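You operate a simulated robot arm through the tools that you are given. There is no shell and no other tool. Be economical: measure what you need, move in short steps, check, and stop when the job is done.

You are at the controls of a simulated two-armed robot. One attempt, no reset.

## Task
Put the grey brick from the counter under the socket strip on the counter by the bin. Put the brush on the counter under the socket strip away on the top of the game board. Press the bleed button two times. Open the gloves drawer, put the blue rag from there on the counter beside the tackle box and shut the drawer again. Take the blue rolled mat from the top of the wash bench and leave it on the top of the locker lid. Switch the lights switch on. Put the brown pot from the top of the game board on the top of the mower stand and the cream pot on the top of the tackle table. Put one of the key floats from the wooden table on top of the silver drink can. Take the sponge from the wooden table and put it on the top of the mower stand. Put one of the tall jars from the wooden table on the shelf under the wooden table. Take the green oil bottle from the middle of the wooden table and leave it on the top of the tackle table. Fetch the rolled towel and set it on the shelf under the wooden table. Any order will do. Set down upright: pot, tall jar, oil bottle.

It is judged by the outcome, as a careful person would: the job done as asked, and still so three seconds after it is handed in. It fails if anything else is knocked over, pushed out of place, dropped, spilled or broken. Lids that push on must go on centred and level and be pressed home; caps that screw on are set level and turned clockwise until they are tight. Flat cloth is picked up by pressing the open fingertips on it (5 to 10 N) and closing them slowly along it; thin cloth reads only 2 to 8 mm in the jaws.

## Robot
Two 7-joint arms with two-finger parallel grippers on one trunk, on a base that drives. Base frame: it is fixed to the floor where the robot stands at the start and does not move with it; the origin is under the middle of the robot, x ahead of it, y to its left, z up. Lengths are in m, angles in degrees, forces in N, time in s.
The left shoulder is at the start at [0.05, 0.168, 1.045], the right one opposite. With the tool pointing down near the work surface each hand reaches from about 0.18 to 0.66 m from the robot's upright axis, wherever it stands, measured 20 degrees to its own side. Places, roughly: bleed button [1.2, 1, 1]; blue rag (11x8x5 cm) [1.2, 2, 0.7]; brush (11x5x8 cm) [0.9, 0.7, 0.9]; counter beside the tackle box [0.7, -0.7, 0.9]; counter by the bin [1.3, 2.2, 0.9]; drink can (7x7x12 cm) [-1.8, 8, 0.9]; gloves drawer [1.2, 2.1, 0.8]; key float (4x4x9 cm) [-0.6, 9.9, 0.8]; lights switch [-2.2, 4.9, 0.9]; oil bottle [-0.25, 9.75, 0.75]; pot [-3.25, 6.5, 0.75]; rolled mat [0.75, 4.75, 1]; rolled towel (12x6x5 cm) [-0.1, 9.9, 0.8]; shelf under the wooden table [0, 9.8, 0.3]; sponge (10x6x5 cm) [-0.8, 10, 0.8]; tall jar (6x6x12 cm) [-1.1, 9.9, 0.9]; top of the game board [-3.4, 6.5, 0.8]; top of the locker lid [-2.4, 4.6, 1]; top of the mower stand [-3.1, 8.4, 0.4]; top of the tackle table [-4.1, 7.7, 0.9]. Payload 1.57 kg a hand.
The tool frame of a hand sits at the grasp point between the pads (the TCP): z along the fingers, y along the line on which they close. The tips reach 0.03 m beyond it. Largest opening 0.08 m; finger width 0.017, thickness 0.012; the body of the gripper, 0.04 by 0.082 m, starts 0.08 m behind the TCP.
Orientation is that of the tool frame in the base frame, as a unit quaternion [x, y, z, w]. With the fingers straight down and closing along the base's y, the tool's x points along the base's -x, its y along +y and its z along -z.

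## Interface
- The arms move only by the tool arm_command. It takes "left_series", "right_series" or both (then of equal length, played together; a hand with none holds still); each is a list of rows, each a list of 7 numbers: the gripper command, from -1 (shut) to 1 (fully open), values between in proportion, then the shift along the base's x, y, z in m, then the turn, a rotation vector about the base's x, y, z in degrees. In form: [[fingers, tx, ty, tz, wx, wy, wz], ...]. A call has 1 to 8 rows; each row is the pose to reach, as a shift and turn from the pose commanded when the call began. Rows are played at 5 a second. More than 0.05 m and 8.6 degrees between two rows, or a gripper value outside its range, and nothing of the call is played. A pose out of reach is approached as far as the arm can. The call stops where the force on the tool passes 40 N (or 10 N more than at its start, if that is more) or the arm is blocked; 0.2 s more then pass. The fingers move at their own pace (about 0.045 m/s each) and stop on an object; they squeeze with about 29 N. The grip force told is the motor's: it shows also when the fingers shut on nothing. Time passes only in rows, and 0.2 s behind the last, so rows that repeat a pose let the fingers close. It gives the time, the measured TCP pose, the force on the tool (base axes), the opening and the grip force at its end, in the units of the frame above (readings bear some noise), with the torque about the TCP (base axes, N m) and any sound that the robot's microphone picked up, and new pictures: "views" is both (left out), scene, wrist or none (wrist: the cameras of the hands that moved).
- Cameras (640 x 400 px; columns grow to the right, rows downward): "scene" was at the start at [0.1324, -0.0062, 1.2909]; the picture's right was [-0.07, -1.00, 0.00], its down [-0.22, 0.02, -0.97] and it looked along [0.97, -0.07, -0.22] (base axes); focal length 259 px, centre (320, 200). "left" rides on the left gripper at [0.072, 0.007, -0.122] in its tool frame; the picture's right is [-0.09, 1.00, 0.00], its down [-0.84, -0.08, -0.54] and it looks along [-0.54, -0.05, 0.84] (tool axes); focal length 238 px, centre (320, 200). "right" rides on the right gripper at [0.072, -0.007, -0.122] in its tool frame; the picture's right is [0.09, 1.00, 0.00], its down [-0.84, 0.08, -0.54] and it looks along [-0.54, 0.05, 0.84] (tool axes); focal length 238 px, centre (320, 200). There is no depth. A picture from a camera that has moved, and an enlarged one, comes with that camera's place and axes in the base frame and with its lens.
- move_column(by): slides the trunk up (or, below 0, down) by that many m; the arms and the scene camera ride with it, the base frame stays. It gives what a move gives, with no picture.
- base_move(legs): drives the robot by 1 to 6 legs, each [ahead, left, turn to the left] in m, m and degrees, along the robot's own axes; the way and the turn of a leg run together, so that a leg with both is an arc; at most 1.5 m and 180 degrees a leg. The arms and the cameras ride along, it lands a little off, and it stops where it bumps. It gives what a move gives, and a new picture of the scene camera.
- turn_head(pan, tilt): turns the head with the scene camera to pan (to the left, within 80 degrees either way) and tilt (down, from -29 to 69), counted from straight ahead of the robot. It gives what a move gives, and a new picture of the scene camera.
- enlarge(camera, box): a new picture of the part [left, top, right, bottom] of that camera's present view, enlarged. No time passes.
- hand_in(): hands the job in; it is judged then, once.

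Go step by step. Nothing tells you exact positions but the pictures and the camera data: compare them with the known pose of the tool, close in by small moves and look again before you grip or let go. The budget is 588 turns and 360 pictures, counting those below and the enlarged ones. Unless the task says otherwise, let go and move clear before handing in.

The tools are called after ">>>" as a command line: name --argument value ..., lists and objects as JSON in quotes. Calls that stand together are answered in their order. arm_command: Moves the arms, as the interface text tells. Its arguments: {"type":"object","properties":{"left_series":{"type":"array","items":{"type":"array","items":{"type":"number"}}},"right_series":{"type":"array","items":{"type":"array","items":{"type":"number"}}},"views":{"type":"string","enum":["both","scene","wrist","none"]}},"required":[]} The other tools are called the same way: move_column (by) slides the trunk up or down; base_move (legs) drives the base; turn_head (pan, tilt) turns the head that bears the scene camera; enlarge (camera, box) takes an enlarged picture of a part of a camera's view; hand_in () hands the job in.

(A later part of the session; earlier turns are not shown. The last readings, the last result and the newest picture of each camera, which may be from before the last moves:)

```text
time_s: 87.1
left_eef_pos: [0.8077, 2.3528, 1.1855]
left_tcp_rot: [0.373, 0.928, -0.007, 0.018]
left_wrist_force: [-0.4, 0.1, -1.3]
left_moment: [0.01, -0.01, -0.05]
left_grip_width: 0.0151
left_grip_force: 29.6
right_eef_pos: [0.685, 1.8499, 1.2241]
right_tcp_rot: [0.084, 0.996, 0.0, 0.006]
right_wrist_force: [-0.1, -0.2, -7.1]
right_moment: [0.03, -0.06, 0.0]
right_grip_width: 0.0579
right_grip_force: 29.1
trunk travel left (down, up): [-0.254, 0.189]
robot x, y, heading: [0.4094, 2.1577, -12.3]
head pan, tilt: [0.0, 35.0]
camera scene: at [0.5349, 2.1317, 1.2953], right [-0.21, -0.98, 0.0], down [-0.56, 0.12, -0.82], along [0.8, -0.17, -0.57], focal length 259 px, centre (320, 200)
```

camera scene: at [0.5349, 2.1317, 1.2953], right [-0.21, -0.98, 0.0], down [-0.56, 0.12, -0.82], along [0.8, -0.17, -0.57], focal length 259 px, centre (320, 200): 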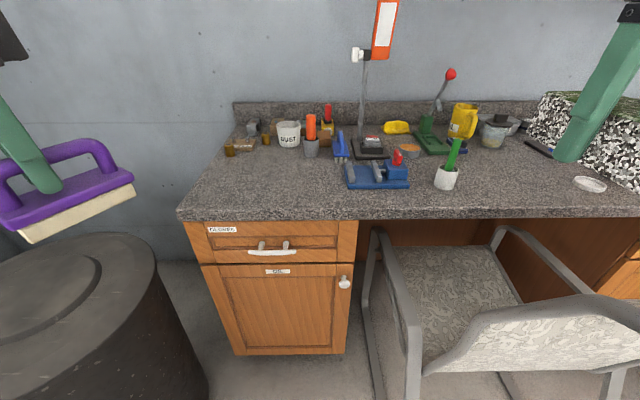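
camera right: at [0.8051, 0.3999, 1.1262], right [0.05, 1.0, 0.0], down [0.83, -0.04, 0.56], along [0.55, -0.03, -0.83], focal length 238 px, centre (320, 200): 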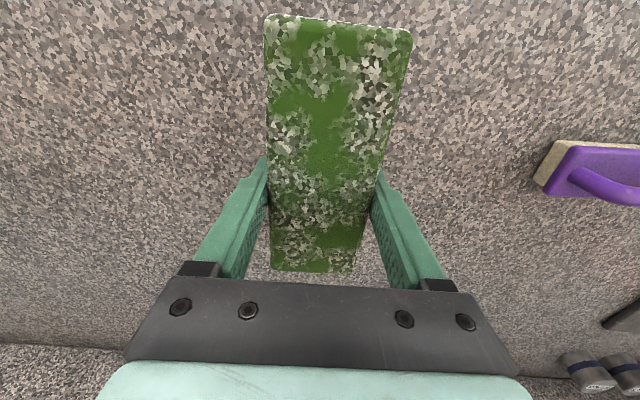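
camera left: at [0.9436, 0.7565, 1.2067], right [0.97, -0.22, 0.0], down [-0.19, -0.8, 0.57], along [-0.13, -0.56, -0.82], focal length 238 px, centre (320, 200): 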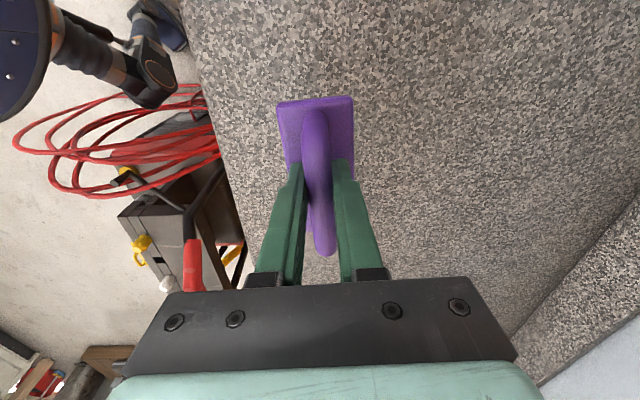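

The gloves drawer and a clear patch of counter at about (1.2, 2.2) are in view. I'll drive closer and set the brick there.

>>> base_move --legs '[[0.12, 0.08, 0], [0.12, 0.03, 0]]'

>>> arm_command --right_series '[[-1, 0.03, 0.035, 0, 0, 0, 0], [-1, 0.06, 0.07, 0, 0, 0, 0], [-1, 0.09, 0.105, 0, 0, 0, 0], [-1, 0.12, 0.14, 0, 0, 0, 0], [-1, 0.15, 0.175, 0, 0, 0, 0], [-1, 0.18, 0.21, -0.01, 0, 0, 0], [-1, 0.21, 0.24, -0.03, 0, 0, 0], [-1, 0.24, 0.27, -0.05, 0, 0, 0]]'

```text
time_s: 89.3
left_eef_pos: [1.0659, 2.4117, 1.1867]
left_tcp_rot: [0.372, 0.928, -0.007, 0.018]
left_wrist_force: [0.7, 0.4, -1.6]
left_moment: [-0.02, 0.02, 0.03]
left_grip_width: 0.0151
left_grip_force: 28.6
right_eef_pos: [0.9432, 1.9092, 1.2246]
right_tcp_rot: [0.082, 0.997, 0.001, 0.008]
right_wrist_force: [0.0, 0.6, -7.0]
right_moment: [0.0, -0.04, 0.0]
right_grip_width: 0.0578
right_grip_force: 28.8
trunk travel left (down, up): [-0.254, 0.189]
robot x, y, heading: [0.6704, 2.2162, -11.9]
head pan, tilt: [0.0, 35.0]
camera scene: at [0.7925, 2.191, 1.2952], right [-0.21, -0.98, 0.0], down [-0.56, 0.12, -0.82], along [0.8, -0.17, -0.57], focal length 259 px, centre (320, 200)
```

scene: 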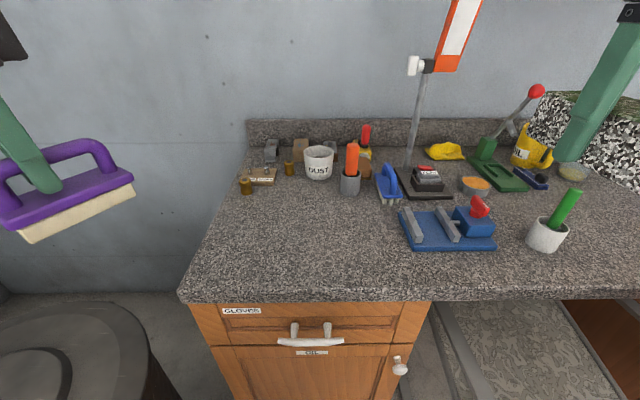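

```text
time_s: 91.1
left_eef_pos: [1.0629, 2.4114, 1.1862]
left_tcp_rot: [0.372, 0.928, -0.007, 0.019]
left_wrist_force: [-0.6, -0.7, -0.7]
left_moment: [0.0, 0.01, -0.01]
left_grip_width: 0.0151
left_grip_force: 29.6
right_eef_pos: [1.1304, 2.1509, 1.1881]
right_tcp_rot: [0.087, 0.996, 0.007, 0.01]
right_wrist_force: [-0.7, -0.5, -7.9]
right_moment: [-0.03, -0.05, 0.02]
right_grip_width: 0.0578
right_grip_force: 28.6
right hand out of reach, approached as far as the arm can: row 6, 7, 8
trunk travel left (down, up): [-0.254, 0.189]
robot x, y, heading: [0.67, 2.2194, -11.9]
head pan, tilt: [0.0, 35.0]
camera scene: at [0.7909, 2.1907, 1.2955], right [-0.21, -0.98, 0.0], down [-0.56, 0.12, -0.82], along [0.8, -0.17, -0.57], focal length 259 px, centre (320, 200)
camera right: at [1.0562, 2.1569, 1.308], right [0.08, 1.0, 0.01], down [0.83, -0.08, 0.56], along [0.56, -0.03, -0.83], focal length 238 px, centre (320, 200)
```

scene: 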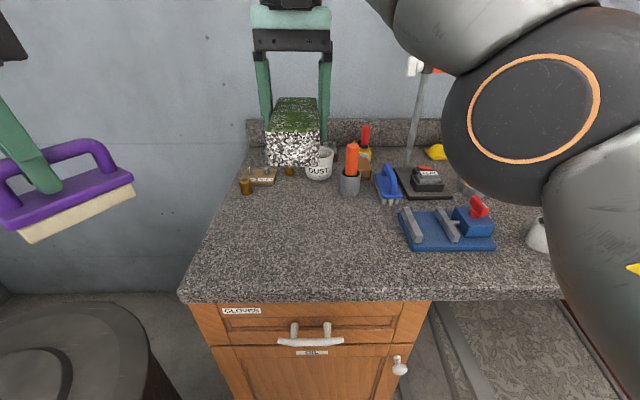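
right: 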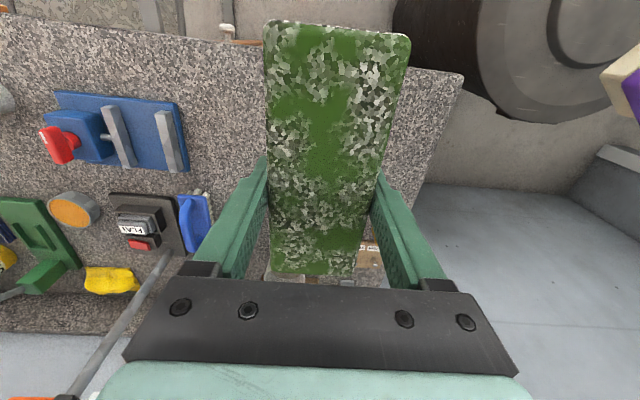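

>>> arm_command --right_series '[[-1, 0.005, 0.01, -0.045, 0, 0, 0], [-1, 0.01, 0.02, -0.09, 0, 0, 0], [-1, 0.025, 0.03, -0.13, 0, 0, 0], [-1, 0.04, 0.03, -0.17, 0, 0, 0], [-1, 0.05, 0.03, -0.21, 0, 0, 0], [-1, 0.05, 0.03, -0.235, 0, 0, 0]]'

```text
time_s: 92.5
left_eef_pos: [1.064, 2.4139, 1.188]
left_tcp_rot: [0.373, 0.928, -0.007, 0.018]
left_wrist_force: [0.0, -0.7, -2.1]
left_moment: [0.02, 0.02, 0.01]
left_grip_width: 0.0152
left_grip_force: 28.6
right_eef_pos: [1.179, 2.1876, 0.9445]
right_tcp_rot: [0.083, 0.997, 0.0, 0.007]
right_wrist_force: [-0.1, -0.2, -7.3]
right_moment: [-0.02, -0.08, 0.02]
right_grip_width: 0.058
right_grip_force: 28.5
trunk travel left (down, up): [-0.254, 0.189]
robot x, y, heading: [0.6655, 2.2149, -12.1]
head pan, tilt: [0.0, 35.0]
camera scene: at [0.7921, 2.1912, 1.2953], right [-0.21, -0.98, 0.0], down [-0.56, 0.12, -0.82], along [0.8, -0.17, -0.57], focal length 259 px, centre (320, 200)
camera right: at [1.106, 2.1942, 1.0666], right [0.07, 1.0, 0.0], down [0.83, -0.06, 0.55], along [0.55, -0.04, -0.83], focal length 238 px, centre (320, 200)
```

scene: 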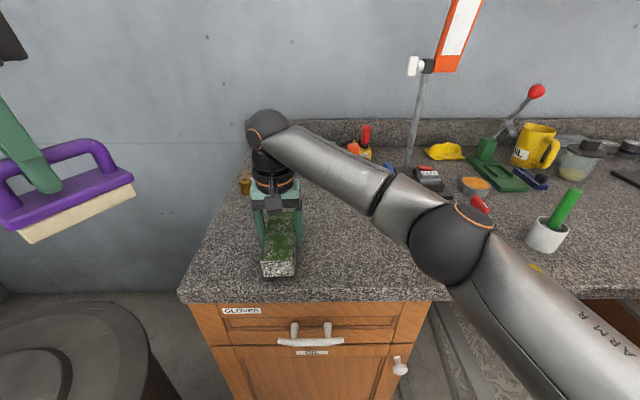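
right: 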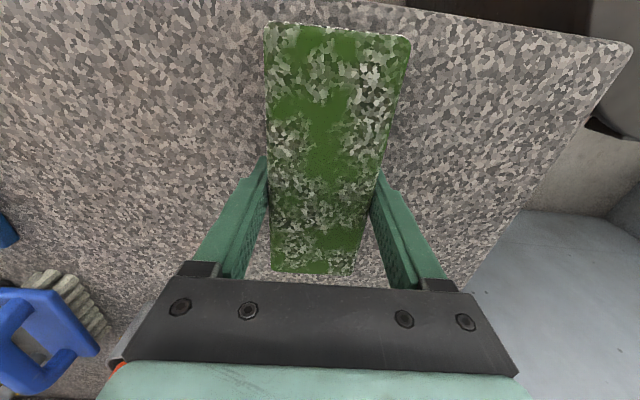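

>>> arm_command --right_series '[[-1, 0.0, 0.0, -0.005, 0, 0, 0], [-1, 0.0, 0.0, -0.0085, 0, 0, 0]]' --views "none"

```text
time_s: 93.1
left_eef_pos: [1.0641, 2.4127, 1.1876]
left_tcp_rot: [0.372, 0.928, -0.007, 0.017]
left_wrist_force: [0.6, -0.3, -1.3]
left_moment: [0.0, 0.03, -0.01]
left_grip_width: 0.0151
left_grip_force: 28.6
right_eef_pos: [1.1795, 2.1867, 0.9382]
right_tcp_rot: [0.083, 0.997, 0.0, 0.008]
right_wrist_force: [0.1, 0.7, -6.3]
right_moment: [-0.04, -0.06, 0.03]
right_grip_width: 0.0581
right_grip_force: 28.0
trunk travel left (down, up): [-0.254, 0.189]
robot x, y, heading: [0.6661, 2.219, -12.1]
head pan, tilt: [0.0, 35.0]
```

>>> arm_command --right_series '[[-1, 0.0, 0.0, -0.003, 0, 0, 0], [-1, 0.0, 0.0, -0.005, 0, 0, 0]]' --views "none"

```text
time_s: 93.7
left_eef_pos: [1.0647, 2.4129, 1.1867]
left_tcp_rot: [0.372, 0.928, -0.007, 0.018]
left_wrist_force: [-0.6, -0.5, -1.0]
left_moment: [-0.01, -0.01, 0.0]
left_grip_width: 0.015
left_grip_force: 29.1
right_eef_pos: [1.1794, 2.1865, 0.9331]
right_tcp_rot: [0.082, 0.997, 0.0, 0.006]
right_wrist_force: [0.0, 0.7, -7.6]
right_moment: [-0.04, -0.03, 0.0]
right_grip_width: 0.0576
right_grip_force: 29.1
trunk travel left (down, up): [-0.254, 0.189]
robot x, y, heading: [0.6684, 2.2194, -11.9]
head pan, tilt: [0.0, 35.0]
```

>>> arm_command --right_series '[[-1, 0.0, 0.0, -0.002, 0, 0, 0], [-1, 0.0, 0.0, -0.004, 0, 0, 0]]' --views "none"

```text
time_s: 94.3
left_eef_pos: [1.0636, 2.4133, 1.187]
left_tcp_rot: [0.372, 0.928, -0.007, 0.019]
left_wrist_force: [-0.5, -0.2, -1.5]
left_moment: [-0.04, 0.02, -0.01]
left_grip_width: 0.0149
left_grip_force: 28.8
right_eef_pos: [1.1787, 2.1875, 0.9305]
right_tcp_rot: [0.082, 0.997, 0.0, 0.008]
right_wrist_force: [-1.2, -0.5, 1.8]
right_moment: [-0.38, -0.65, -0.05]
right_grip_width: 0.0578
right_grip_force: 29.0
trunk travel left (down, up): [-0.254, 0.189]
robot x, y, heading: [0.6655, 2.2149, -12.1]
head pan, tilt: [0.0, 35.0]
```

Contact made; release and rise.

>>> arm_command --right_series '[[-0.2, 0.0, 0.0, 0, 0, 0, 0], [1, 0.0, 0.0, 0, 0, 0, 0], [1, 0.0, 0.0, 0, 0, 0, 0], [1, 0.0, 0.0, 0.03, 0, 0, 0], [1, 0.0, 0.0, 0.07, 0, 0, 0], [1, 0.0, 0, 0.11, 0, 0, 0], [1, -0.04, 0, 0.14, 0, 0, 0], [1, -0.08, -0.03, 0.14, 0, 0, 0]]'

```text
time_s: 96.1
left_eef_pos: [1.0632, 2.4117, 1.1879]
left_tcp_rot: [0.372, 0.928, -0.006, 0.019]
left_wrist_force: [0.2, -1.5, -0.7]
left_moment: [0.0, 0.01, -0.01]
left_grip_width: 0.0151
left_grip_force: 28.7
right_eef_pos: [1.0989, 2.1554, 1.0686]
right_tcp_rot: [0.083, 0.997, 0.0, 0.007]
right_wrist_force: [-1.0, 0.3, 0.3]
right_moment: [0.02, -0.03, 0.0]
right_grip_width: 0.08
right_grip_force: 0.1
trunk travel left (down, up): [-0.254, 0.189]
robot x, y, heading: [0.6692, 2.2193, -12.1]
head pan, tilt: [0.0, 35.0]
camera scene: at [0.7911, 2.1905, 1.2954], right [-0.21, -0.98, 0.0], down [-0.56, 0.12, -0.82], along [0.8, -0.17, -0.57], focal length 259 px, centre (320, 200)
camera right: at [1.0255, 2.1629, 1.1906], right [0.07, 1.0, 0.0], down [0.83, -0.06, 0.55], along [0.55, -0.04, -0.83], focal length 238 px, centre (320, 200)
```

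scene: 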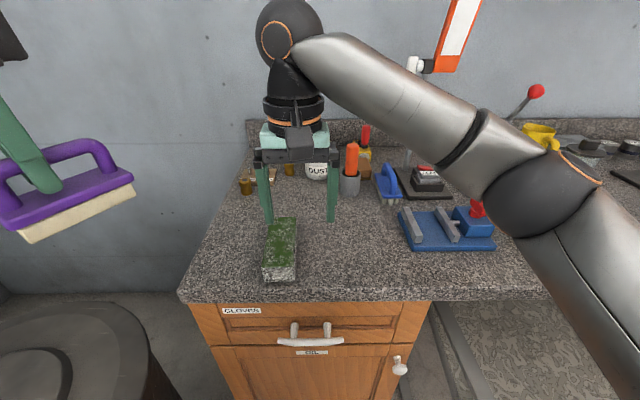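
right: 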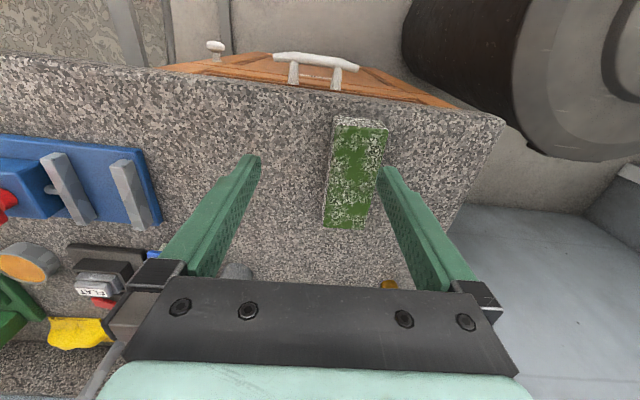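

The brick stands by the bin. Now I'll back off a little and turn the right hand to point forward with the fingers closing vertically, to grip the gloves drawer handle at about (1.05, 2.16, 0.785).

>>> base_move --legs '[[-0.22, 0.0, 0]]'

>>> arm_command --right_series '[[1, 0, 0, 0, 3.81, -5.87, -4.95], [1, 0, 0, 0, 7.62, -11.74, -9.9], [1, 0, 0, 0, 11.43, -17.61, -14.85], [1, 0, 0, 0, 15.24, -23.48, -19.8], [1, 0, 0, 0, 19.05, -29.35, -24.75], [1, 0, 0, 0, 22.86, -35.22, -29.7], [1, 0, 0, 0, 26.67, -41.09, -34.65]]' --views "none"

>>> arm_command --right_series '[[1, 0, 0, 0, 3.81, -5.87, -4.95], [1, 0, 0, 0, 7.62, -11.74, -9.9], [1, 0, 0, 0, 11.43, -17.61, -14.85], [1, 0, 0, 0, 15.24, -23.48, -19.8], [1, 0, 0, 0, 19.05, -29.35, -24.75], [1, 0, 0, 0, 22.86, -35.22, -29.7], [1, 0, 0, 0, 26.67, -41.09, -34.65]]'

```text
time_s: 97.8
left_eef_pos: [0.8468, 2.4578, 1.1875]
left_tcp_rot: [0.372, 0.928, -0.007, 0.018]
left_wrist_force: [-0.3, 0.1, -0.4]
left_moment: [0.0, -0.01, 0.0]
left_grip_width: 0.015
left_grip_force: 28.7
right_eef_pos: [0.8826, 2.2033, 1.0697]
right_tcp_rot: [0.082, 0.997, 0.001, 0.008]
right_wrist_force: [-0.7, 0.9, 0.3]
right_moment: [0.01, 0.01, -0.02]
right_grip_width: 0.0805
right_grip_force: 0.1
trunk travel left (down, up): [-0.254, 0.189]
robot x, y, heading: [0.4523, 2.2653, -11.9]
head pan, tilt: [0.0, 35.0]
camera scene: at [0.5751, 2.2371, 1.2955], right [-0.21, -0.98, 0.0], down [-0.56, 0.12, -0.82], along [0.8, -0.17, -0.57], focal length 259 px, centre (320, 200)
```

scene: 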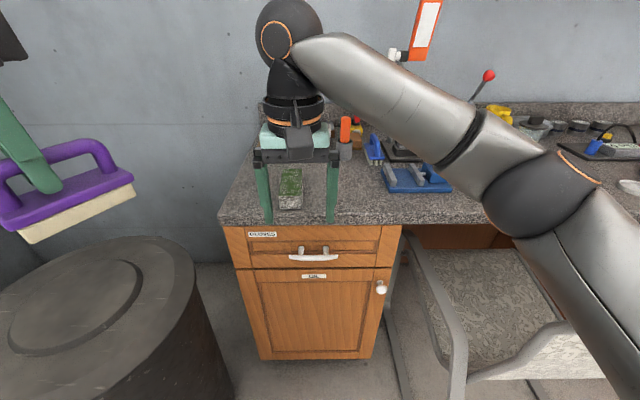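

```text
time_s: 99.4
left_eef_pos: [0.8467, 2.4587, 1.1868]
left_tcp_rot: [0.372, 0.928, -0.008, 0.019]
left_wrist_force: [-0.4, 0.2, -1.1]
left_moment: [0.01, 0.0, 0.01]
left_grip_width: 0.0148
left_grip_force: 28.8
right_eef_pos: [0.8841, 2.2044, 1.0699]
right_tcp_rot: [0.362, 0.836, 0.248, 0.33]
right_wrist_force: [0.6, 0.1, -0.9]
right_moment: [0.0, 0.0, -0.03]
right_grip_width: 0.0798
right_grip_force: 0.0
trunk travel left (down, up): [-0.254, 0.189]
robot x, y, heading: [0.4509, 2.2584, -11.8]
head pan, tilt: [0.0, 35.0]
```

```text
time_s: 101.1
left_eef_pos: [0.8499, 2.4592, 1.1868]
left_tcp_rot: [0.372, 0.928, -0.007, 0.019]
left_wrist_force: [0.0, 0.4, -1.2]
left_moment: [0.01, 0.02, -0.01]
left_grip_width: 0.0148
left_grip_force: 28.8
right_eef_pos: [0.8907, 2.1791, 1.1249]
right_tcp_rot: [0.487, 0.412, 0.431, 0.638]
right_wrist_force: [0.9, 0.3, 0.5]
right_moment: [0.02, -0.01, 0.0]
right_grip_width: 0.0801
right_grip_force: 0.0
trunk travel left (down, up): [-0.254, 0.189]
robot x, y, heading: [0.4503, 2.2605, -12.0]
head pan, tilt: [0.0, 35.0]
stopped in row 7 (right hand): the arm was blocked; the commanded pose is now the measured one
camera scene: at [0.5757, 2.2369, 1.2954], right [-0.21, -0.98, 0.0], down [-0.56, 0.12, -0.82], along [0.8, -0.17, -0.57], focal length 259 px, centre (320, 200)
camera right: at [0.798, 2.2806, 1.0875], right [-0.12, 0.24, 0.96], down [-0.77, -0.64, 0.06], along [0.63, -0.73, 0.26], focal length 238 px, centre (320, 200)
```

scene: 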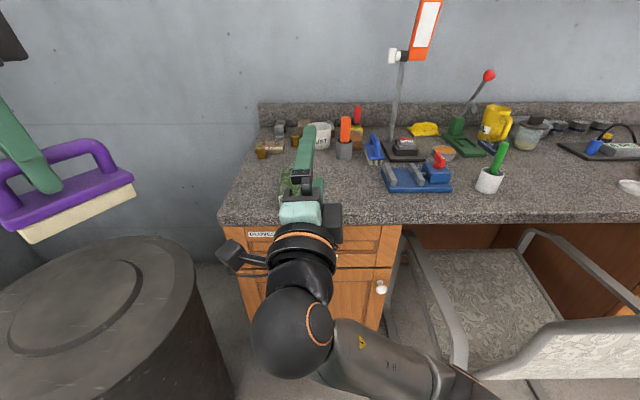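
right: 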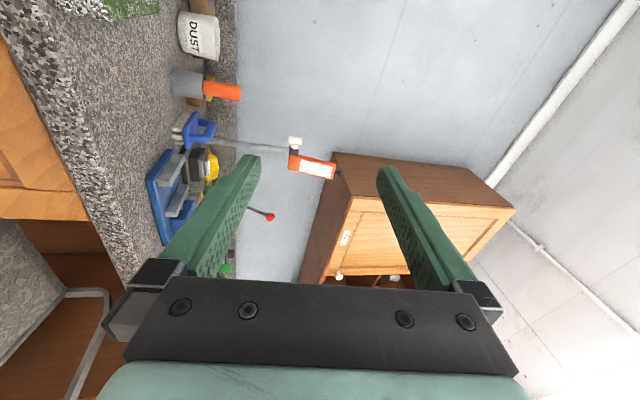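

>>> move_column --by 0.15

>>> turn_head --pan -30 --tilt 50

```text
time_s: 102.9
left_eef_pos: [0.8471, 2.458, 1.3379]
left_tcp_rot: [0.372, 0.928, -0.007, 0.018]
left_wrist_force: [-0.4, -0.6, -2.3]
left_moment: [0.03, 0.01, 0.02]
left_grip_width: 0.015
left_grip_force: 29.1
right_eef_pos: [0.8917, 2.1799, 1.2741]
right_tcp_rot: [0.487, 0.413, 0.431, 0.638]
right_wrist_force: [-0.5, -0.2, -0.5]
right_moment: [-0.02, -0.03, 0.0]
right_grip_width: 0.0802
right_grip_force: 0.1
trunk travel left (down, up): [-0.404, 0.039]
robot x, y, heading: [0.4517, 2.2678, -12.0]
head pan, tilt: [0.0, 35.0]
```

```text
time_s: 103.8
left_eef_pos: [0.848, 2.4576, 1.3366]
left_tcp_rot: [0.372, 0.928, -0.007, 0.017]
left_wrist_force: [0.1, 0.4, -1.6]
left_moment: [0.0, -0.01, 0.03]
left_grip_width: 0.0149
left_grip_force: 29.0
right_eef_pos: [0.8918, 2.1798, 1.2746]
right_tcp_rot: [0.487, 0.412, 0.431, 0.638]
right_wrist_force: [-0.1, 0.2, 0.0]
right_moment: [-0.03, 0.03, -0.01]
right_grip_width: 0.0801
right_grip_force: 0.0
trunk travel left (down, up): [-0.404, 0.039]
robot x, y, heading: [0.4524, 2.2613, -12.1]
head pan, tilt: [-30.0, 50.0]
camera scene: at [0.5469, 2.2037, 1.4237], right [-0.67, -0.74, 0.0], down [-0.57, 0.51, -0.64], along [0.48, -0.43, -0.77], focal length 259 px, centre (320, 200)
```

scene: 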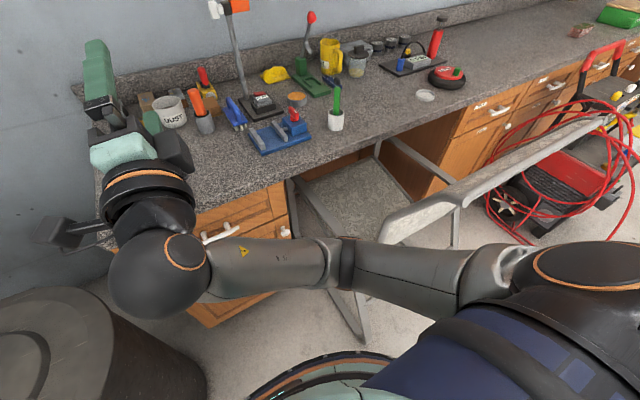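

>>> arm_command --right_series '[[1, 0, 0, -0.05, 0.3, 1.5, 0], [1, 0, 0, -0.1, 0.6, 3, 0], [1, 0, 0, -0.15, 0.9, 4.5, 0], [1, 0, 0, -0.2, 1.2, 6, 0], [1, 0, 0, -0.25, 1.5, 7.5, 0], [1, 0, 0, -0.3, 1.8, 9, 0], [1, 0, 0, -0.35, 2.2, 10.5, 0], [1, 0, 0, -0.4, 2.2, 10.5, 0]]'

```text
time_s: 104.3
left_eef_pos: [0.8475, 2.4592, 1.3369]
left_tcp_rot: [0.372, 0.928, -0.008, 0.019]
left_wrist_force: [-0.7, -0.1, -1.2]
left_moment: [0.04, 0.0, -0.02]
left_grip_width: 0.0153
left_grip_force: 28.8
right_eef_pos: [0.884, 2.1734, 1.3285]
right_tcp_rot: [0.406, 0.339, 0.465, 0.709]
right_wrist_force: [0.5, 0.1, -0.4]
right_moment: [0.02, 0.0, -0.01]
right_grip_width: 0.0799
right_grip_force: 0.1
trunk travel left (down, up): [-0.404, 0.039]
robot x, y, heading: [0.4498, 2.2615, -12.0]
head pan, tilt: [-30.0, 50.0]
stopped in row 2 (right hand): the arm was blocked; the commanded pose is now the measured one
camera scene: at [0.5469, 2.2037, 1.4237], right [-0.67, -0.74, 0.0], down [-0.57, 0.51, -0.64], along [0.48, -0.43, -0.77], focal length 259 px, centre (320, 200)
camera right: at [0.8051, 2.2721, 1.2624], right [-0.35, 0.32, 0.88], down [-0.78, -0.63, -0.08], along [0.52, -0.71, 0.47], focal length 238 px, centre (320, 200)
```

scene: 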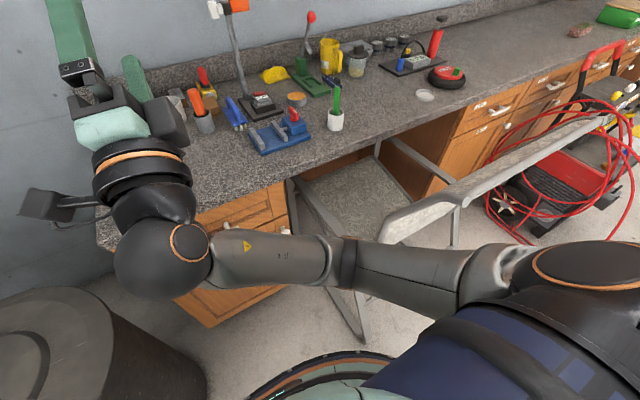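
right: 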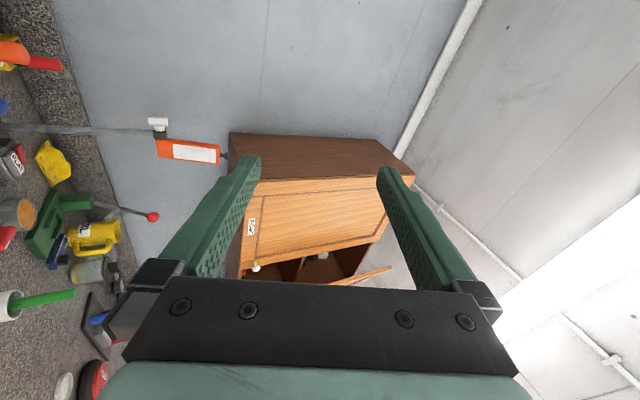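

>>> enlarge --camera "right" --box '[200, 120, 440, 300]'

```text
2.22 times, centred on (320, 210) of right
camera zoom: at [0.8051, 2.2721, 1.2624], right [-0.35, 0.32, 0.88], down [-0.78, -0.63, -0.08], along [0.52, -0.71, 0.47], focal length 530 px, centre (320, 178)
```

zoom: 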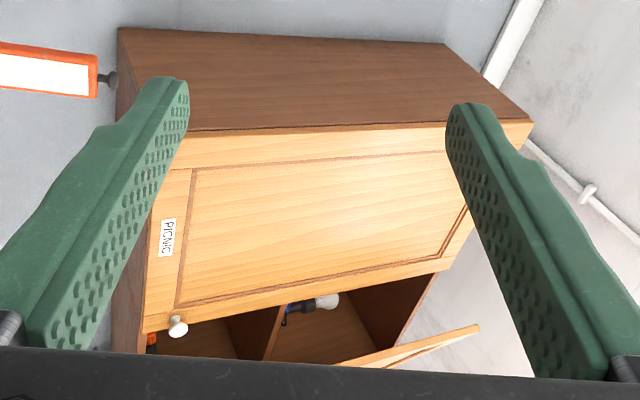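

I notice a wall-cabinet door seems ajar; I'll look at it with the head camera.

>>> turn_head --pan -38 --tilt -8

```text
time_s: 105.5
left_eef_pos: [0.8481, 2.4585, 1.337]
left_tcp_rot: [0.373, 0.928, -0.007, 0.018]
left_wrist_force: [-0.1, -0.9, -0.9]
left_moment: [0.03, 0.03, 0.03]
left_grip_width: 0.0151
left_grip_force: 28.8
right_eef_pos: [0.8839, 2.1743, 1.3296]
right_tcp_rot: [0.405, 0.34, 0.466, 0.709]
right_wrist_force: [0.7, -0.5, 0.4]
right_moment: [0.01, 0.02, -0.04]
right_grip_width: 0.0799
right_grip_force: 0.0
trunk travel left (down, up): [-0.404, 0.039]
robot x, y, heading: [0.4515, 2.2653, -11.8]
head pan, tilt: [-38.0, -8.0]
camera scene: at [0.5447, 2.1896, 1.5138], right [-0.77, -0.64, 0.0], down [0.09, -0.11, -0.99], along [0.64, -0.76, 0.14], focal length 259 px, centre (320, 200)
```

scene: 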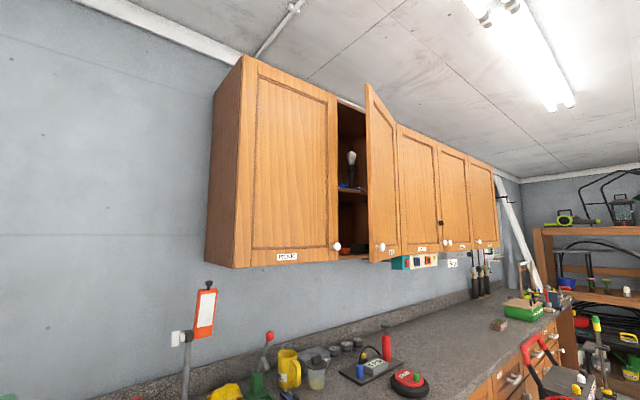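

The MAINS wall-cabinet door was pulled open earlier by my arm; I'll shut it when I pass there again. First I roll the right hand the other way for the drawer handle.

>>> arm_command --right_series '[[1, 0, 0, 0, -7.31, 2.18, -3.75], [1, 0, 0, 0, -14.6, 4.37, -7.5], [1, 0, 0, 0, -21.9, 6.55, -11.2], [1, 0, 0, 0, -29.2, 8.73, -15], [1, 0, 0, 0, -36.5, 10.9, -18.7], [1, 0, 0, 0, -43.8, 13.1, -22.5], [1, 0, 0, 0, -51.1, 15.3, -26.2], [1, 0, 0, 0, -58.4, 17.5, -30]]' --views "none"

>>> arm_command --right_series '[[1, 0, 0, 0, -7.31, 2.18, -3.75], [1, 0, 0, 0, -14.6, 4.37, -7.5], [1, 0, 0, 0, -21.9, 6.55, -11.2], [1, 0, 0, 0, -29.2, 8.73, -15], [1, 0, 0, 0, -36.5, 10.9, -18.7], [1, 0, 0, 0, -43.8, 13.1, -22.5], [1, 0, 0, 0, -51.1, 15.3, -26.2], [1, 0, 0, 0, -58.4, 17.5, -30]]' --views "none"

```text
time_s: 106.4
left_eef_pos: [0.8472, 2.457, 1.3378]
left_tcp_rot: [0.373, 0.928, -0.008, 0.019]
left_wrist_force: [-0.2, 0.5, -0.6]
left_moment: [0.02, 0.0, 0.0]
left_grip_width: 0.0151
left_grip_force: 29.3
right_eef_pos: [0.8802, 2.152, 1.367]
right_tcp_rot: [0.265, 0.369, 0.264, 0.851]
right_wrist_force: [0.0, 0.2, -0.3]
right_moment: [0.0, 0.02, -0.04]
right_grip_width: 0.0798
right_grip_force: 0.1
trunk travel left (down, up): [-0.404, 0.039]
robot x, y, heading: [0.4514, 2.2584, -11.6]
head pan, tilt: [-38.0, -8.0]
stopped in row 4 (right hand): the arm was blocked; the commanded pose is now the measured one
```

```text
time_s: 107.5
left_eef_pos: [0.8483, 2.4574, 1.3365]
left_tcp_rot: [0.372, 0.928, -0.007, 0.018]
left_wrist_force: [-1.0, 0.8, -1.5]
left_moment: [0.02, -0.01, -0.01]
left_grip_width: 0.0148
left_grip_force: 29.3
right_eef_pos: [0.8708, 2.1382, 1.4022]
right_tcp_rot: [0.059, 0.395, -0.039, 0.916]
right_wrist_force: [0.2, 1.0, -0.2]
right_moment: [0.01, -0.05, -0.02]
right_grip_width: 0.0797
right_grip_force: 0.0
trunk travel left (down, up): [-0.404, 0.039]
robot x, y, heading: [0.4489, 2.2636, -12.0]
head pan, tilt: [-38.0, -8.0]
stopped in row 5 (right hand): the arm was blocked; the commanded pose is now the measured one
```

>>> turn_head --pan -20 --tilt 40

```text
time_s: 108.6
left_eef_pos: [0.8483, 2.4579, 1.3368]
left_tcp_rot: [0.372, 0.928, -0.007, 0.018]
left_wrist_force: [0.1, -0.3, -1.9]
left_moment: [0.0, 0.0, 0.03]
left_grip_width: 0.0149
left_grip_force: 29.6
right_eef_pos: [0.8724, 2.1398, 1.4004]
right_tcp_rot: [0.059, 0.396, -0.04, 0.916]
right_wrist_force: [0.5, -0.1, 0.6]
right_moment: [0.02, -0.02, 0.01]
right_grip_width: 0.0798
right_grip_force: 0.1
trunk travel left (down, up): [-0.404, 0.039]
robot x, y, heading: [0.4492, 2.2648, -12.0]
head pan, tilt: [-20.0, 40.0]
camera scene: at [0.5617, 2.2102, 1.4379], right [-0.53, -0.85, 0.0], down [-0.54, 0.34, -0.77], along [0.65, -0.41, -0.64], focal length 259 px, centre (320, 200)
```

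scene: 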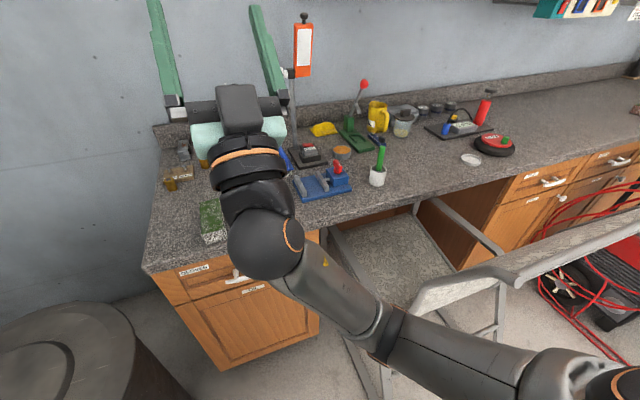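

>>> arm_command --right_series '[[1, 0, 0, 0, 1.13, 8.22, 0], [1, 0, 0, 0, 2.27, 16.4, 0], [1, 0, 0, 0, 3.4, 24.7, 0], [1, 0, 0, 0, 4.5, 32.9, 0], [1, 0, 0, 0, 5.7, 41.1, 0], [1, 0, 0, 0, 6.8, 49.3, 0], [1, 0, 0, 0, 7.9, 57.5, 0]]' --views "none"

>>> arm_command --right_series '[[1, 0, 0, 0, 1.13, 8.22, 0], [0.5, 0, 0, 0, 2.27, 16.4, 0], [0, 0, 0, 0, 3.4, 24.7, 0], [-0.5, 0, 0, -0.02, 4.5, 32.9, 0], [-1, 0, 0, -0.05, 5.7, 41.1, 0], [-1, 0, 0, -0.09, 6.8, 49.3, 0], [-1, 0, 0, -0.13, 6.8, 49.3, 0]]' --views "scene"

```text
time_s: 109.2
left_eef_pos: [0.8482, 2.459, 1.3362]
left_tcp_rot: [0.372, 0.928, -0.008, 0.018]
left_wrist_force: [0.9, 0.3, -0.6]
left_moment: [0.01, 0.01, 0.0]
left_grip_width: 0.0149
left_grip_force: 29.1
right_eef_pos: [0.8897, 2.1074, 1.368]
right_tcp_rot: [0.03, 0.509, -0.14, 0.848]
right_wrist_force: [0.2, 0.4, 0.7]
right_moment: [0.05, -0.01, 0.03]
right_grip_width: 0.0802
right_grip_force: 0.1
trunk travel left (down, up): [-0.404, 0.039]
robot x, y, heading: [0.4504, 2.2636, -12.0]
head pan, tilt: [-20.0, 40.0]
stopped in row 2 (right hand): the arm was blocked; the commanded pose is now the measured one
```

```text
time_s: 111.0
left_eef_pos: [0.8485, 2.4581, 1.3372]
left_tcp_rot: [0.372, 0.928, -0.007, 0.019]
left_wrist_force: [0.3, -0.1, -2.1]
left_moment: [-0.02, 0.04, -0.01]
left_grip_width: 0.015
left_grip_force: 29.3
right_eef_pos: [0.8885, 2.1048, 1.2763]
right_tcp_rot: [0.021, 0.798, -0.12, 0.591]
right_wrist_force: [0.1, 0.0, -0.2]
right_moment: [0.01, 0.0, -0.02]
right_grip_width: 0.0
right_grip_force: 21.3
trunk travel left (down, up): [-0.404, 0.039]
robot x, y, heading: [0.4502, 2.2601, -12.0]
head pan, tilt: [-20.0, 40.0]
stopped in row 7 (right hand): the arm was blocked; the commanded pose is now the measured one
camera scene: at [0.5619, 2.21, 1.4378], right [-0.53, -0.85, 0.0], down [-0.55, 0.34, -0.77], along [0.65, -0.41, -0.64], focal length 259 px, centre (320, 200)
```

scene: 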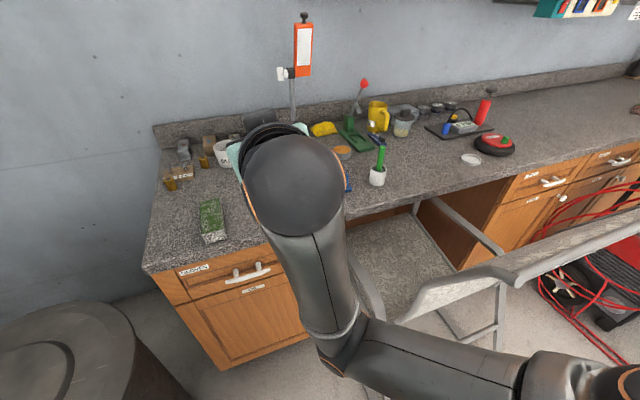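

>>> arm_command --right_series '[[-1, 0, 0.0, 0, 3.05, 7.7, -0.97], [-1, 0, 0.01, 0, 6.1, 15.4, -1.9], [-1, 0, 0.02, 0, 9.15, 23.1, -2.9], [-1, 0.0, 0.03, -0.02, 12.2, 30.8, -3.9], [-1, 0.0, 0.04, -0.05, 15.2, 38.5, -4.8], [-1, 0.01, 0.05, -0.09, 18.3, 46.2, -5.8], [-1, 0.01, 0.05, -0.13, 18.3, 46.2, -5.8]]' --views "scene"

```text
time_s: 112.6
left_eef_pos: [0.8477, 2.4587, 1.3373]
left_tcp_rot: [0.373, 0.928, -0.008, 0.018]
left_wrist_force: [0.2, 0.1, -1.7]
left_moment: [-0.02, 0.01, 0.01]
left_grip_width: 0.015
left_grip_force: 28.6
right_eef_pos: [0.9864, 2.1604, 1.1088]
right_tcp_rot: [0.103, 0.971, -0.019, 0.213]
right_wrist_force: [0.2, 0.1, -0.6]
right_moment: [0.0, -0.01, -0.02]
right_grip_width: 0.0001
right_grip_force: 21.4
right hand out of reach, approached as far as the arm can: row 1, 2, 3, 4, 5, 6, 7
trunk travel left (down, up): [-0.404, 0.039]
robot x, y, heading: [0.4548, 2.2636, -11.9]
head pan, tilt: [-20.0, 40.0]
camera scene: at [0.5614, 2.21, 1.4379], right [-0.53, -0.85, 0.0], down [-0.55, 0.34, -0.77], along [0.65, -0.41, -0.64], focal length 259 px, centre (320, 200)
```

scene: 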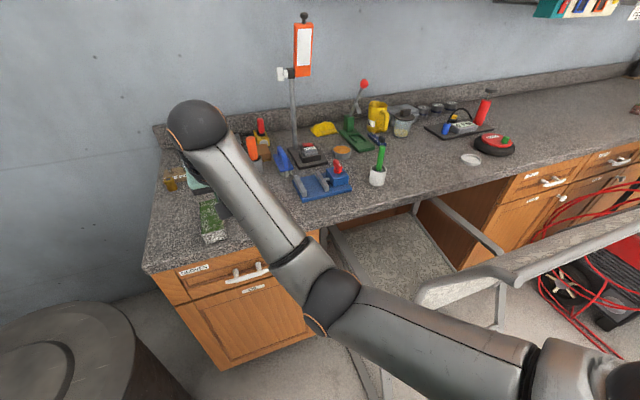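

>>> move_column --by -0.22

>>> turn_head --pan 0 --tilt 50

>>> enlarge --camera "right" --box '[0, 0, 640, 400]'

```text
time_s: 114.9
left_eef_pos: [0.8475, 2.4582, 1.118]
left_tcp_rot: [0.372, 0.928, -0.007, 0.018]
left_wrist_force: [-0.3, -0.3, -0.4]
left_moment: [0.04, -0.02, -0.01]
left_grip_width: 0.0148
left_grip_force: 29.1
right_eef_pos: [0.9869, 2.1607, 0.8897]
right_tcp_rot: [0.102, 0.971, -0.02, 0.214]
right_wrist_force: [0.8, 0.5, -0.4]
right_moment: [0.01, -0.01, 0.0]
right_grip_width: 0.0
right_grip_force: 20.9
trunk travel left (down, up): [-0.184, 0.259]
robot x, y, heading: [0.4531, 2.2642, -12.0]
head pan, tilt: [-20.0, 40.0]
```

```text
time_s: 115.8
left_eef_pos: [0.8486, 2.4586, 1.1168]
left_tcp_rot: [0.372, 0.928, -0.008, 0.019]
left_wrist_force: [0.6, 0.3, -1.9]
left_moment: [0.01, 0.01, -0.03]
left_grip_width: 0.0147
left_grip_force: 28.8
right_eef_pos: [0.9853, 2.1595, 0.8881]
right_tcp_rot: [0.103, 0.971, -0.02, 0.213]
right_wrist_force: [0.5, -0.2, 0.2]
right_moment: [0.04, 0.02, 0.01]
right_grip_width: 0.0002
right_grip_force: 21.1
trunk travel left (down, up): [-0.184, 0.259]
robot x, y, heading: [0.4468, 2.2655, -11.8]
head pan, tilt: [0.0, 50.0]
camera scene: at [0.5649, 2.2391, 1.2037], right [-0.21, -0.98, 0.0], down [-0.75, 0.16, -0.64], along [0.63, -0.13, -0.77], focal length 259 px, centre (320, 200)
```

scene: 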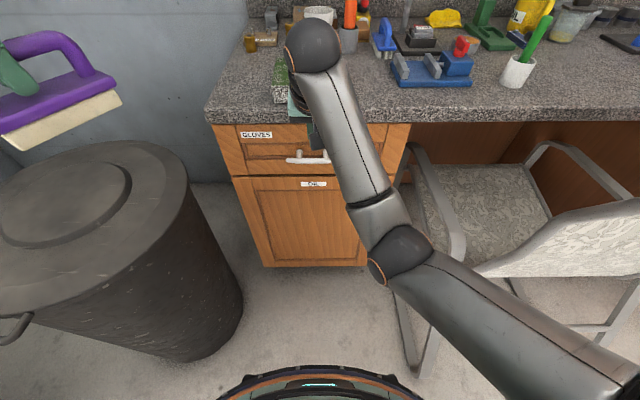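

```text
1.00 times, centred on (320, 200) of right
camera zoom: at [0.8718, 2.1785, 0.9695], right [0.12, 0.99, -0.03], down [0.54, -0.04, 0.84], along [0.84, -0.12, -0.54], focal length 238 px, centre (320, 200)
```

zoom: 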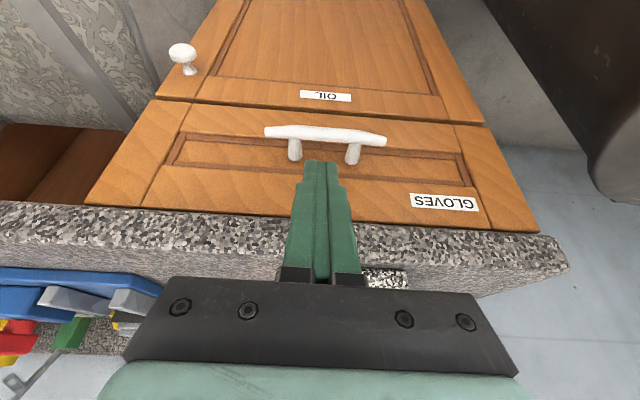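

>>> arm_command --right_series '[[-1, 0.036, 0.005, -0.02, 0, 0, 0]]' --views "wrist"

>>> enlarge --camera "right" --box '[230, 100, 410, 212]'

```text
time_s: 116.2
left_eef_pos: [0.8491, 2.4588, 1.1177]
left_tcp_rot: [0.372, 0.928, -0.007, 0.019]
left_wrist_force: [-0.5, -0.3, -1.3]
left_moment: [0.0, 0.01, -0.03]
left_grip_width: 0.0151
left_grip_force: 29.1
right_eef_pos: [1.0237, 2.1655, 0.869]
right_tcp_rot: [0.102, 0.971, -0.019, 0.215]
right_wrist_force: [0.4, 0.2, -0.3]
right_moment: [0.01, 0.01, 0.04]
right_grip_width: 0.0
right_grip_force: 21.2
trunk travel left (down, up): [-0.184, 0.259]
robot x, y, heading: [0.4497, 2.2651, -12.2]
head pan, tilt: [0.0, 50.0]
camera right: at [0.9087, 2.1833, 0.949], right [0.12, 0.99, -0.03], down [0.54, -0.04, 0.84], along [0.84, -0.12, -0.54], focal length 238 px, centre (320, 200)
```

right: 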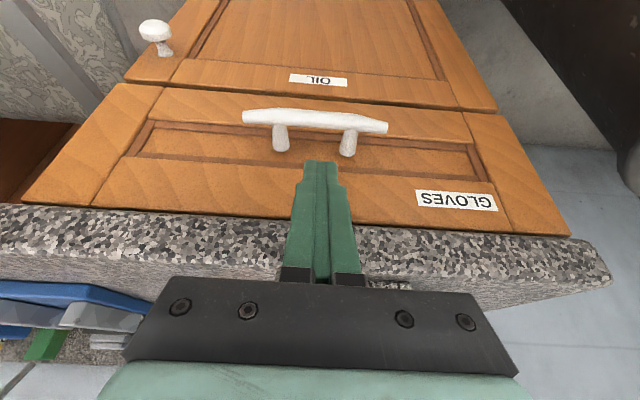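

```text
3.56 times, centred on (320, 156) of right
camera zoom: at [0.9087, 2.1833, 0.949], right [0.12, 0.99, -0.03], down [0.54, -0.04, 0.84], along [0.84, -0.12, -0.54], focal length 848 px, centre (320, 356)
```

zoom: 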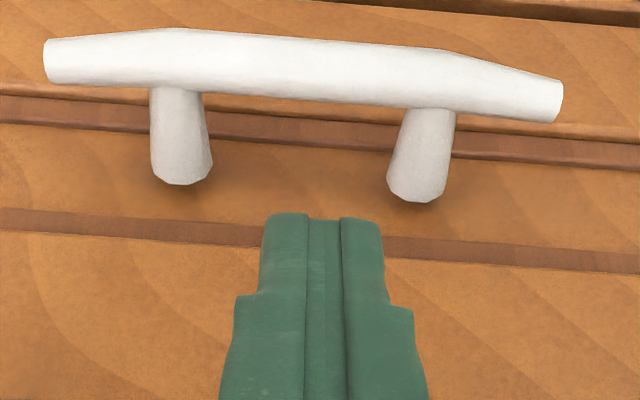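

>>> arm_command --right_series '[[-1, 0.007, 0.0, 0, 0, 0, 0], [-1, 0.023, -0.003, -0.036, 0, 0, 0], [-1, 0.04, -0.007, -0.074, 0, 0, 0], [-1, 0.04, -0.007, -0.078, 0, 0, 0]]' --views "wrist"

```text
time_s: 117.2
left_eef_pos: [0.8482, 2.4577, 1.1174]
left_tcp_rot: [0.372, 0.928, -0.008, 0.019]
left_wrist_force: [0.6, -0.4, -1.4]
left_moment: [-0.01, 0.0, 0.05]
left_grip_width: 0.0149
left_grip_force: 29.1
right_eef_pos: [1.0636, 2.158, 0.7911]
right_tcp_rot: [0.102, 0.971, -0.02, 0.213]
right_wrist_force: [0.9, 0.6, -0.4]
right_moment: [0.05, 0.01, 0.01]
right_grip_width: 0.0001
right_grip_force: 21.3
trunk travel left (down, up): [-0.184, 0.259]
robot x, y, heading: [0.4508, 2.2622, -12.1]
head pan, tilt: [0.0, 50.0]
camera right: at [0.9484, 2.1764, 0.8714], right [0.12, 0.99, -0.03], down [0.54, -0.04, 0.84], along [0.84, -0.12, -0.54], focal length 238 px, centre (320, 200)
```

right: 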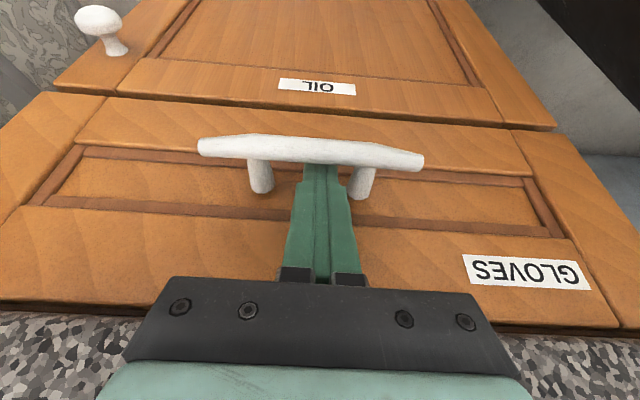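

>>> arm_command --right_series '[[-1, -0.02, 0.004, 0, 0, 0, 0], [-1, -0.049, 0.0104, 0, 0, 0, 0], [-1, -0.088, 0.0187, 0, 0, 0, 0], [-1, -0.127, 0.027, 0, 0, 0, 0], [-1, -0.166, 0.035, 0, 0, 0, 0], [-1, -0.205, 0.0436, 0, 0, 0, 0], [-1, -0.225, 0.048, 0, 0, 0, 0]]'

```text
time_s: 118.3
left_eef_pos: [0.8483, 2.4583, 1.1167]
left_tcp_rot: [0.372, 0.928, -0.007, 0.018]
left_wrist_force: [-0.4, -1.1, -1.6]
left_moment: [0.0, 0.02, 0.01]
left_grip_width: 0.0153
left_grip_force: 29.1
right_eef_pos: [0.9612, 2.1571, 0.8743]
right_tcp_rot: [0.116, 0.943, -0.046, 0.307]
right_wrist_force: [-0.4, -0.9, -0.3]
right_moment: [-0.02, 0.0, -0.01]
right_grip_width: 0.0
right_grip_force: 21.2
trunk travel left (down, up): [-0.184, 0.259]
robot x, y, heading: [0.4537, 2.2642, -12.0]
head pan, tilt: [0.0, 50.0]
stopped in row 5 (right hand): the arm was blocked; the commanded pose is now the measured one
camera scene: at [0.5651, 2.239, 1.2036], right [-0.21, -0.98, 0.0], down [-0.75, 0.16, -0.64], along [0.63, -0.13, -0.77], focal length 259 px, centre (320, 200)
camera right: at [0.8335, 2.1844, 0.9307], right [0.17, 0.98, -0.07], down [0.37, 0.0, 0.93], along [0.91, -0.19, -0.36], focal length 238 px, centre (320, 200)
```

scene: 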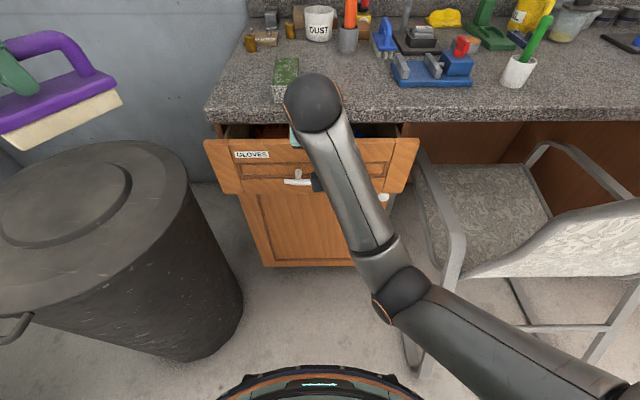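
right: 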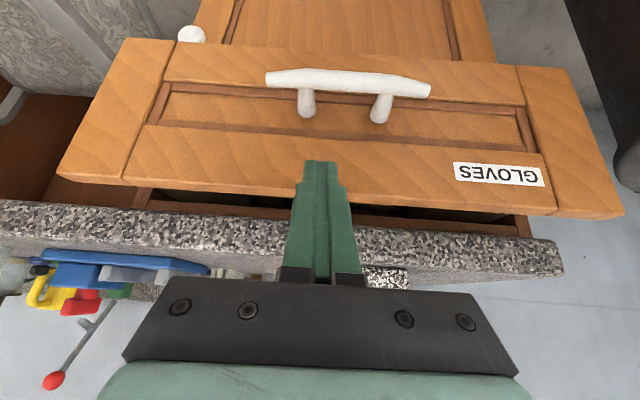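

>>> base_move --legs '[[-0.15, 0.0, 0]]'

>>> arm_command --right_series '[[-1, 0.047, -0.003, 0, 0.8, 3.6, 0], [-1, 0.094, -0.006, 0, 1.5, 7.2, 0], [-1, 0.141, -0.01, 0, 2.2, 10.7, 0]]' --views "wrist"

```text
time_s: 119.7
left_eef_pos: [0.702, 2.4905, 1.1178]
left_tcp_rot: [0.373, 0.928, -0.008, 0.018]
left_wrist_force: [0.1, 0.1, -0.5]
left_moment: [0.02, 0.0, 0.06]
left_grip_width: 0.0151
left_grip_force: 29.4
right_eef_pos: [0.8141, 2.188, 0.8756]
right_tcp_rot: [0.114, 0.944, -0.044, 0.308]
right_wrist_force: [-1.0, 0.3, -0.3]
right_moment: [0.04, 0.01, 0.01]
right_grip_width: 0.0002
right_grip_force: 21.2
trunk travel left (down, up): [-0.184, 0.259]
robot x, y, heading: [0.303, 2.2924, -11.6]
head pan, tilt: [0.0, 50.0]
camera scene: at [0.4185, 2.2702, 1.2037], right [-0.21, -0.98, 0.0], down [-0.75, 0.16, -0.64], along [0.63, -0.13, -0.77], focal length 259 px, centre (320, 200)
```

scene: 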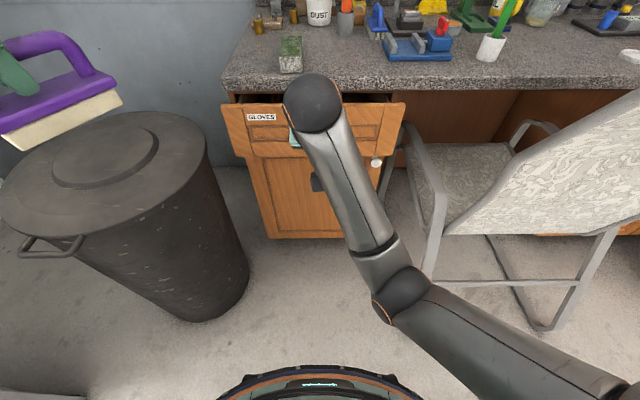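

```text
time_s: 120.5
left_eef_pos: [0.7018, 2.4889, 1.1156]
left_tcp_rot: [0.372, 0.928, -0.007, 0.018]
left_wrist_force: [0.6, -0.4, -1.6]
left_moment: [0.05, 0.05, -0.02]
left_grip_width: 0.0151
left_grip_force: 28.7
right_eef_pos: [0.9445, 2.1807, 0.8759]
right_tcp_rot: [0.115, 0.967, -0.036, 0.226]
right_wrist_force: [0.5, 0.0, 0.2]
right_moment: [-0.03, 0.02, -0.02]
right_grip_width: 0.0001
right_grip_force: 21.9
right hand out of reach, approached as far as the arm can: row 3
trunk travel left (down, up): [-0.184, 0.259]
robot x, y, heading: [0.3033, 2.293, -11.7]
head pan, tilt: [0.0, 50.0]
camera right: at [0.8282, 2.2055, 0.9538], right [0.16, 0.99, -0.06], down [0.52, -0.03, 0.85], along [0.84, -0.17, -0.52], focal length 238 px, centre (320, 200)
```

right: 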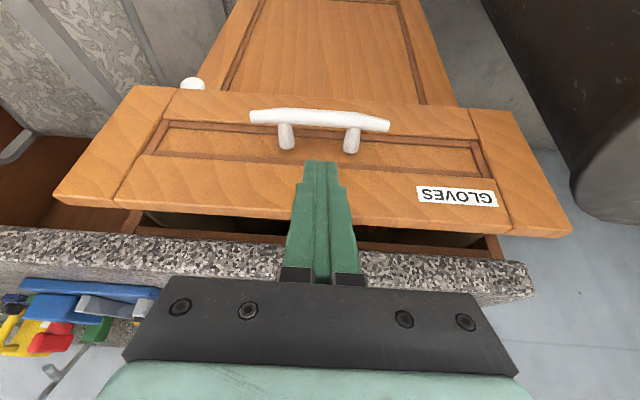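

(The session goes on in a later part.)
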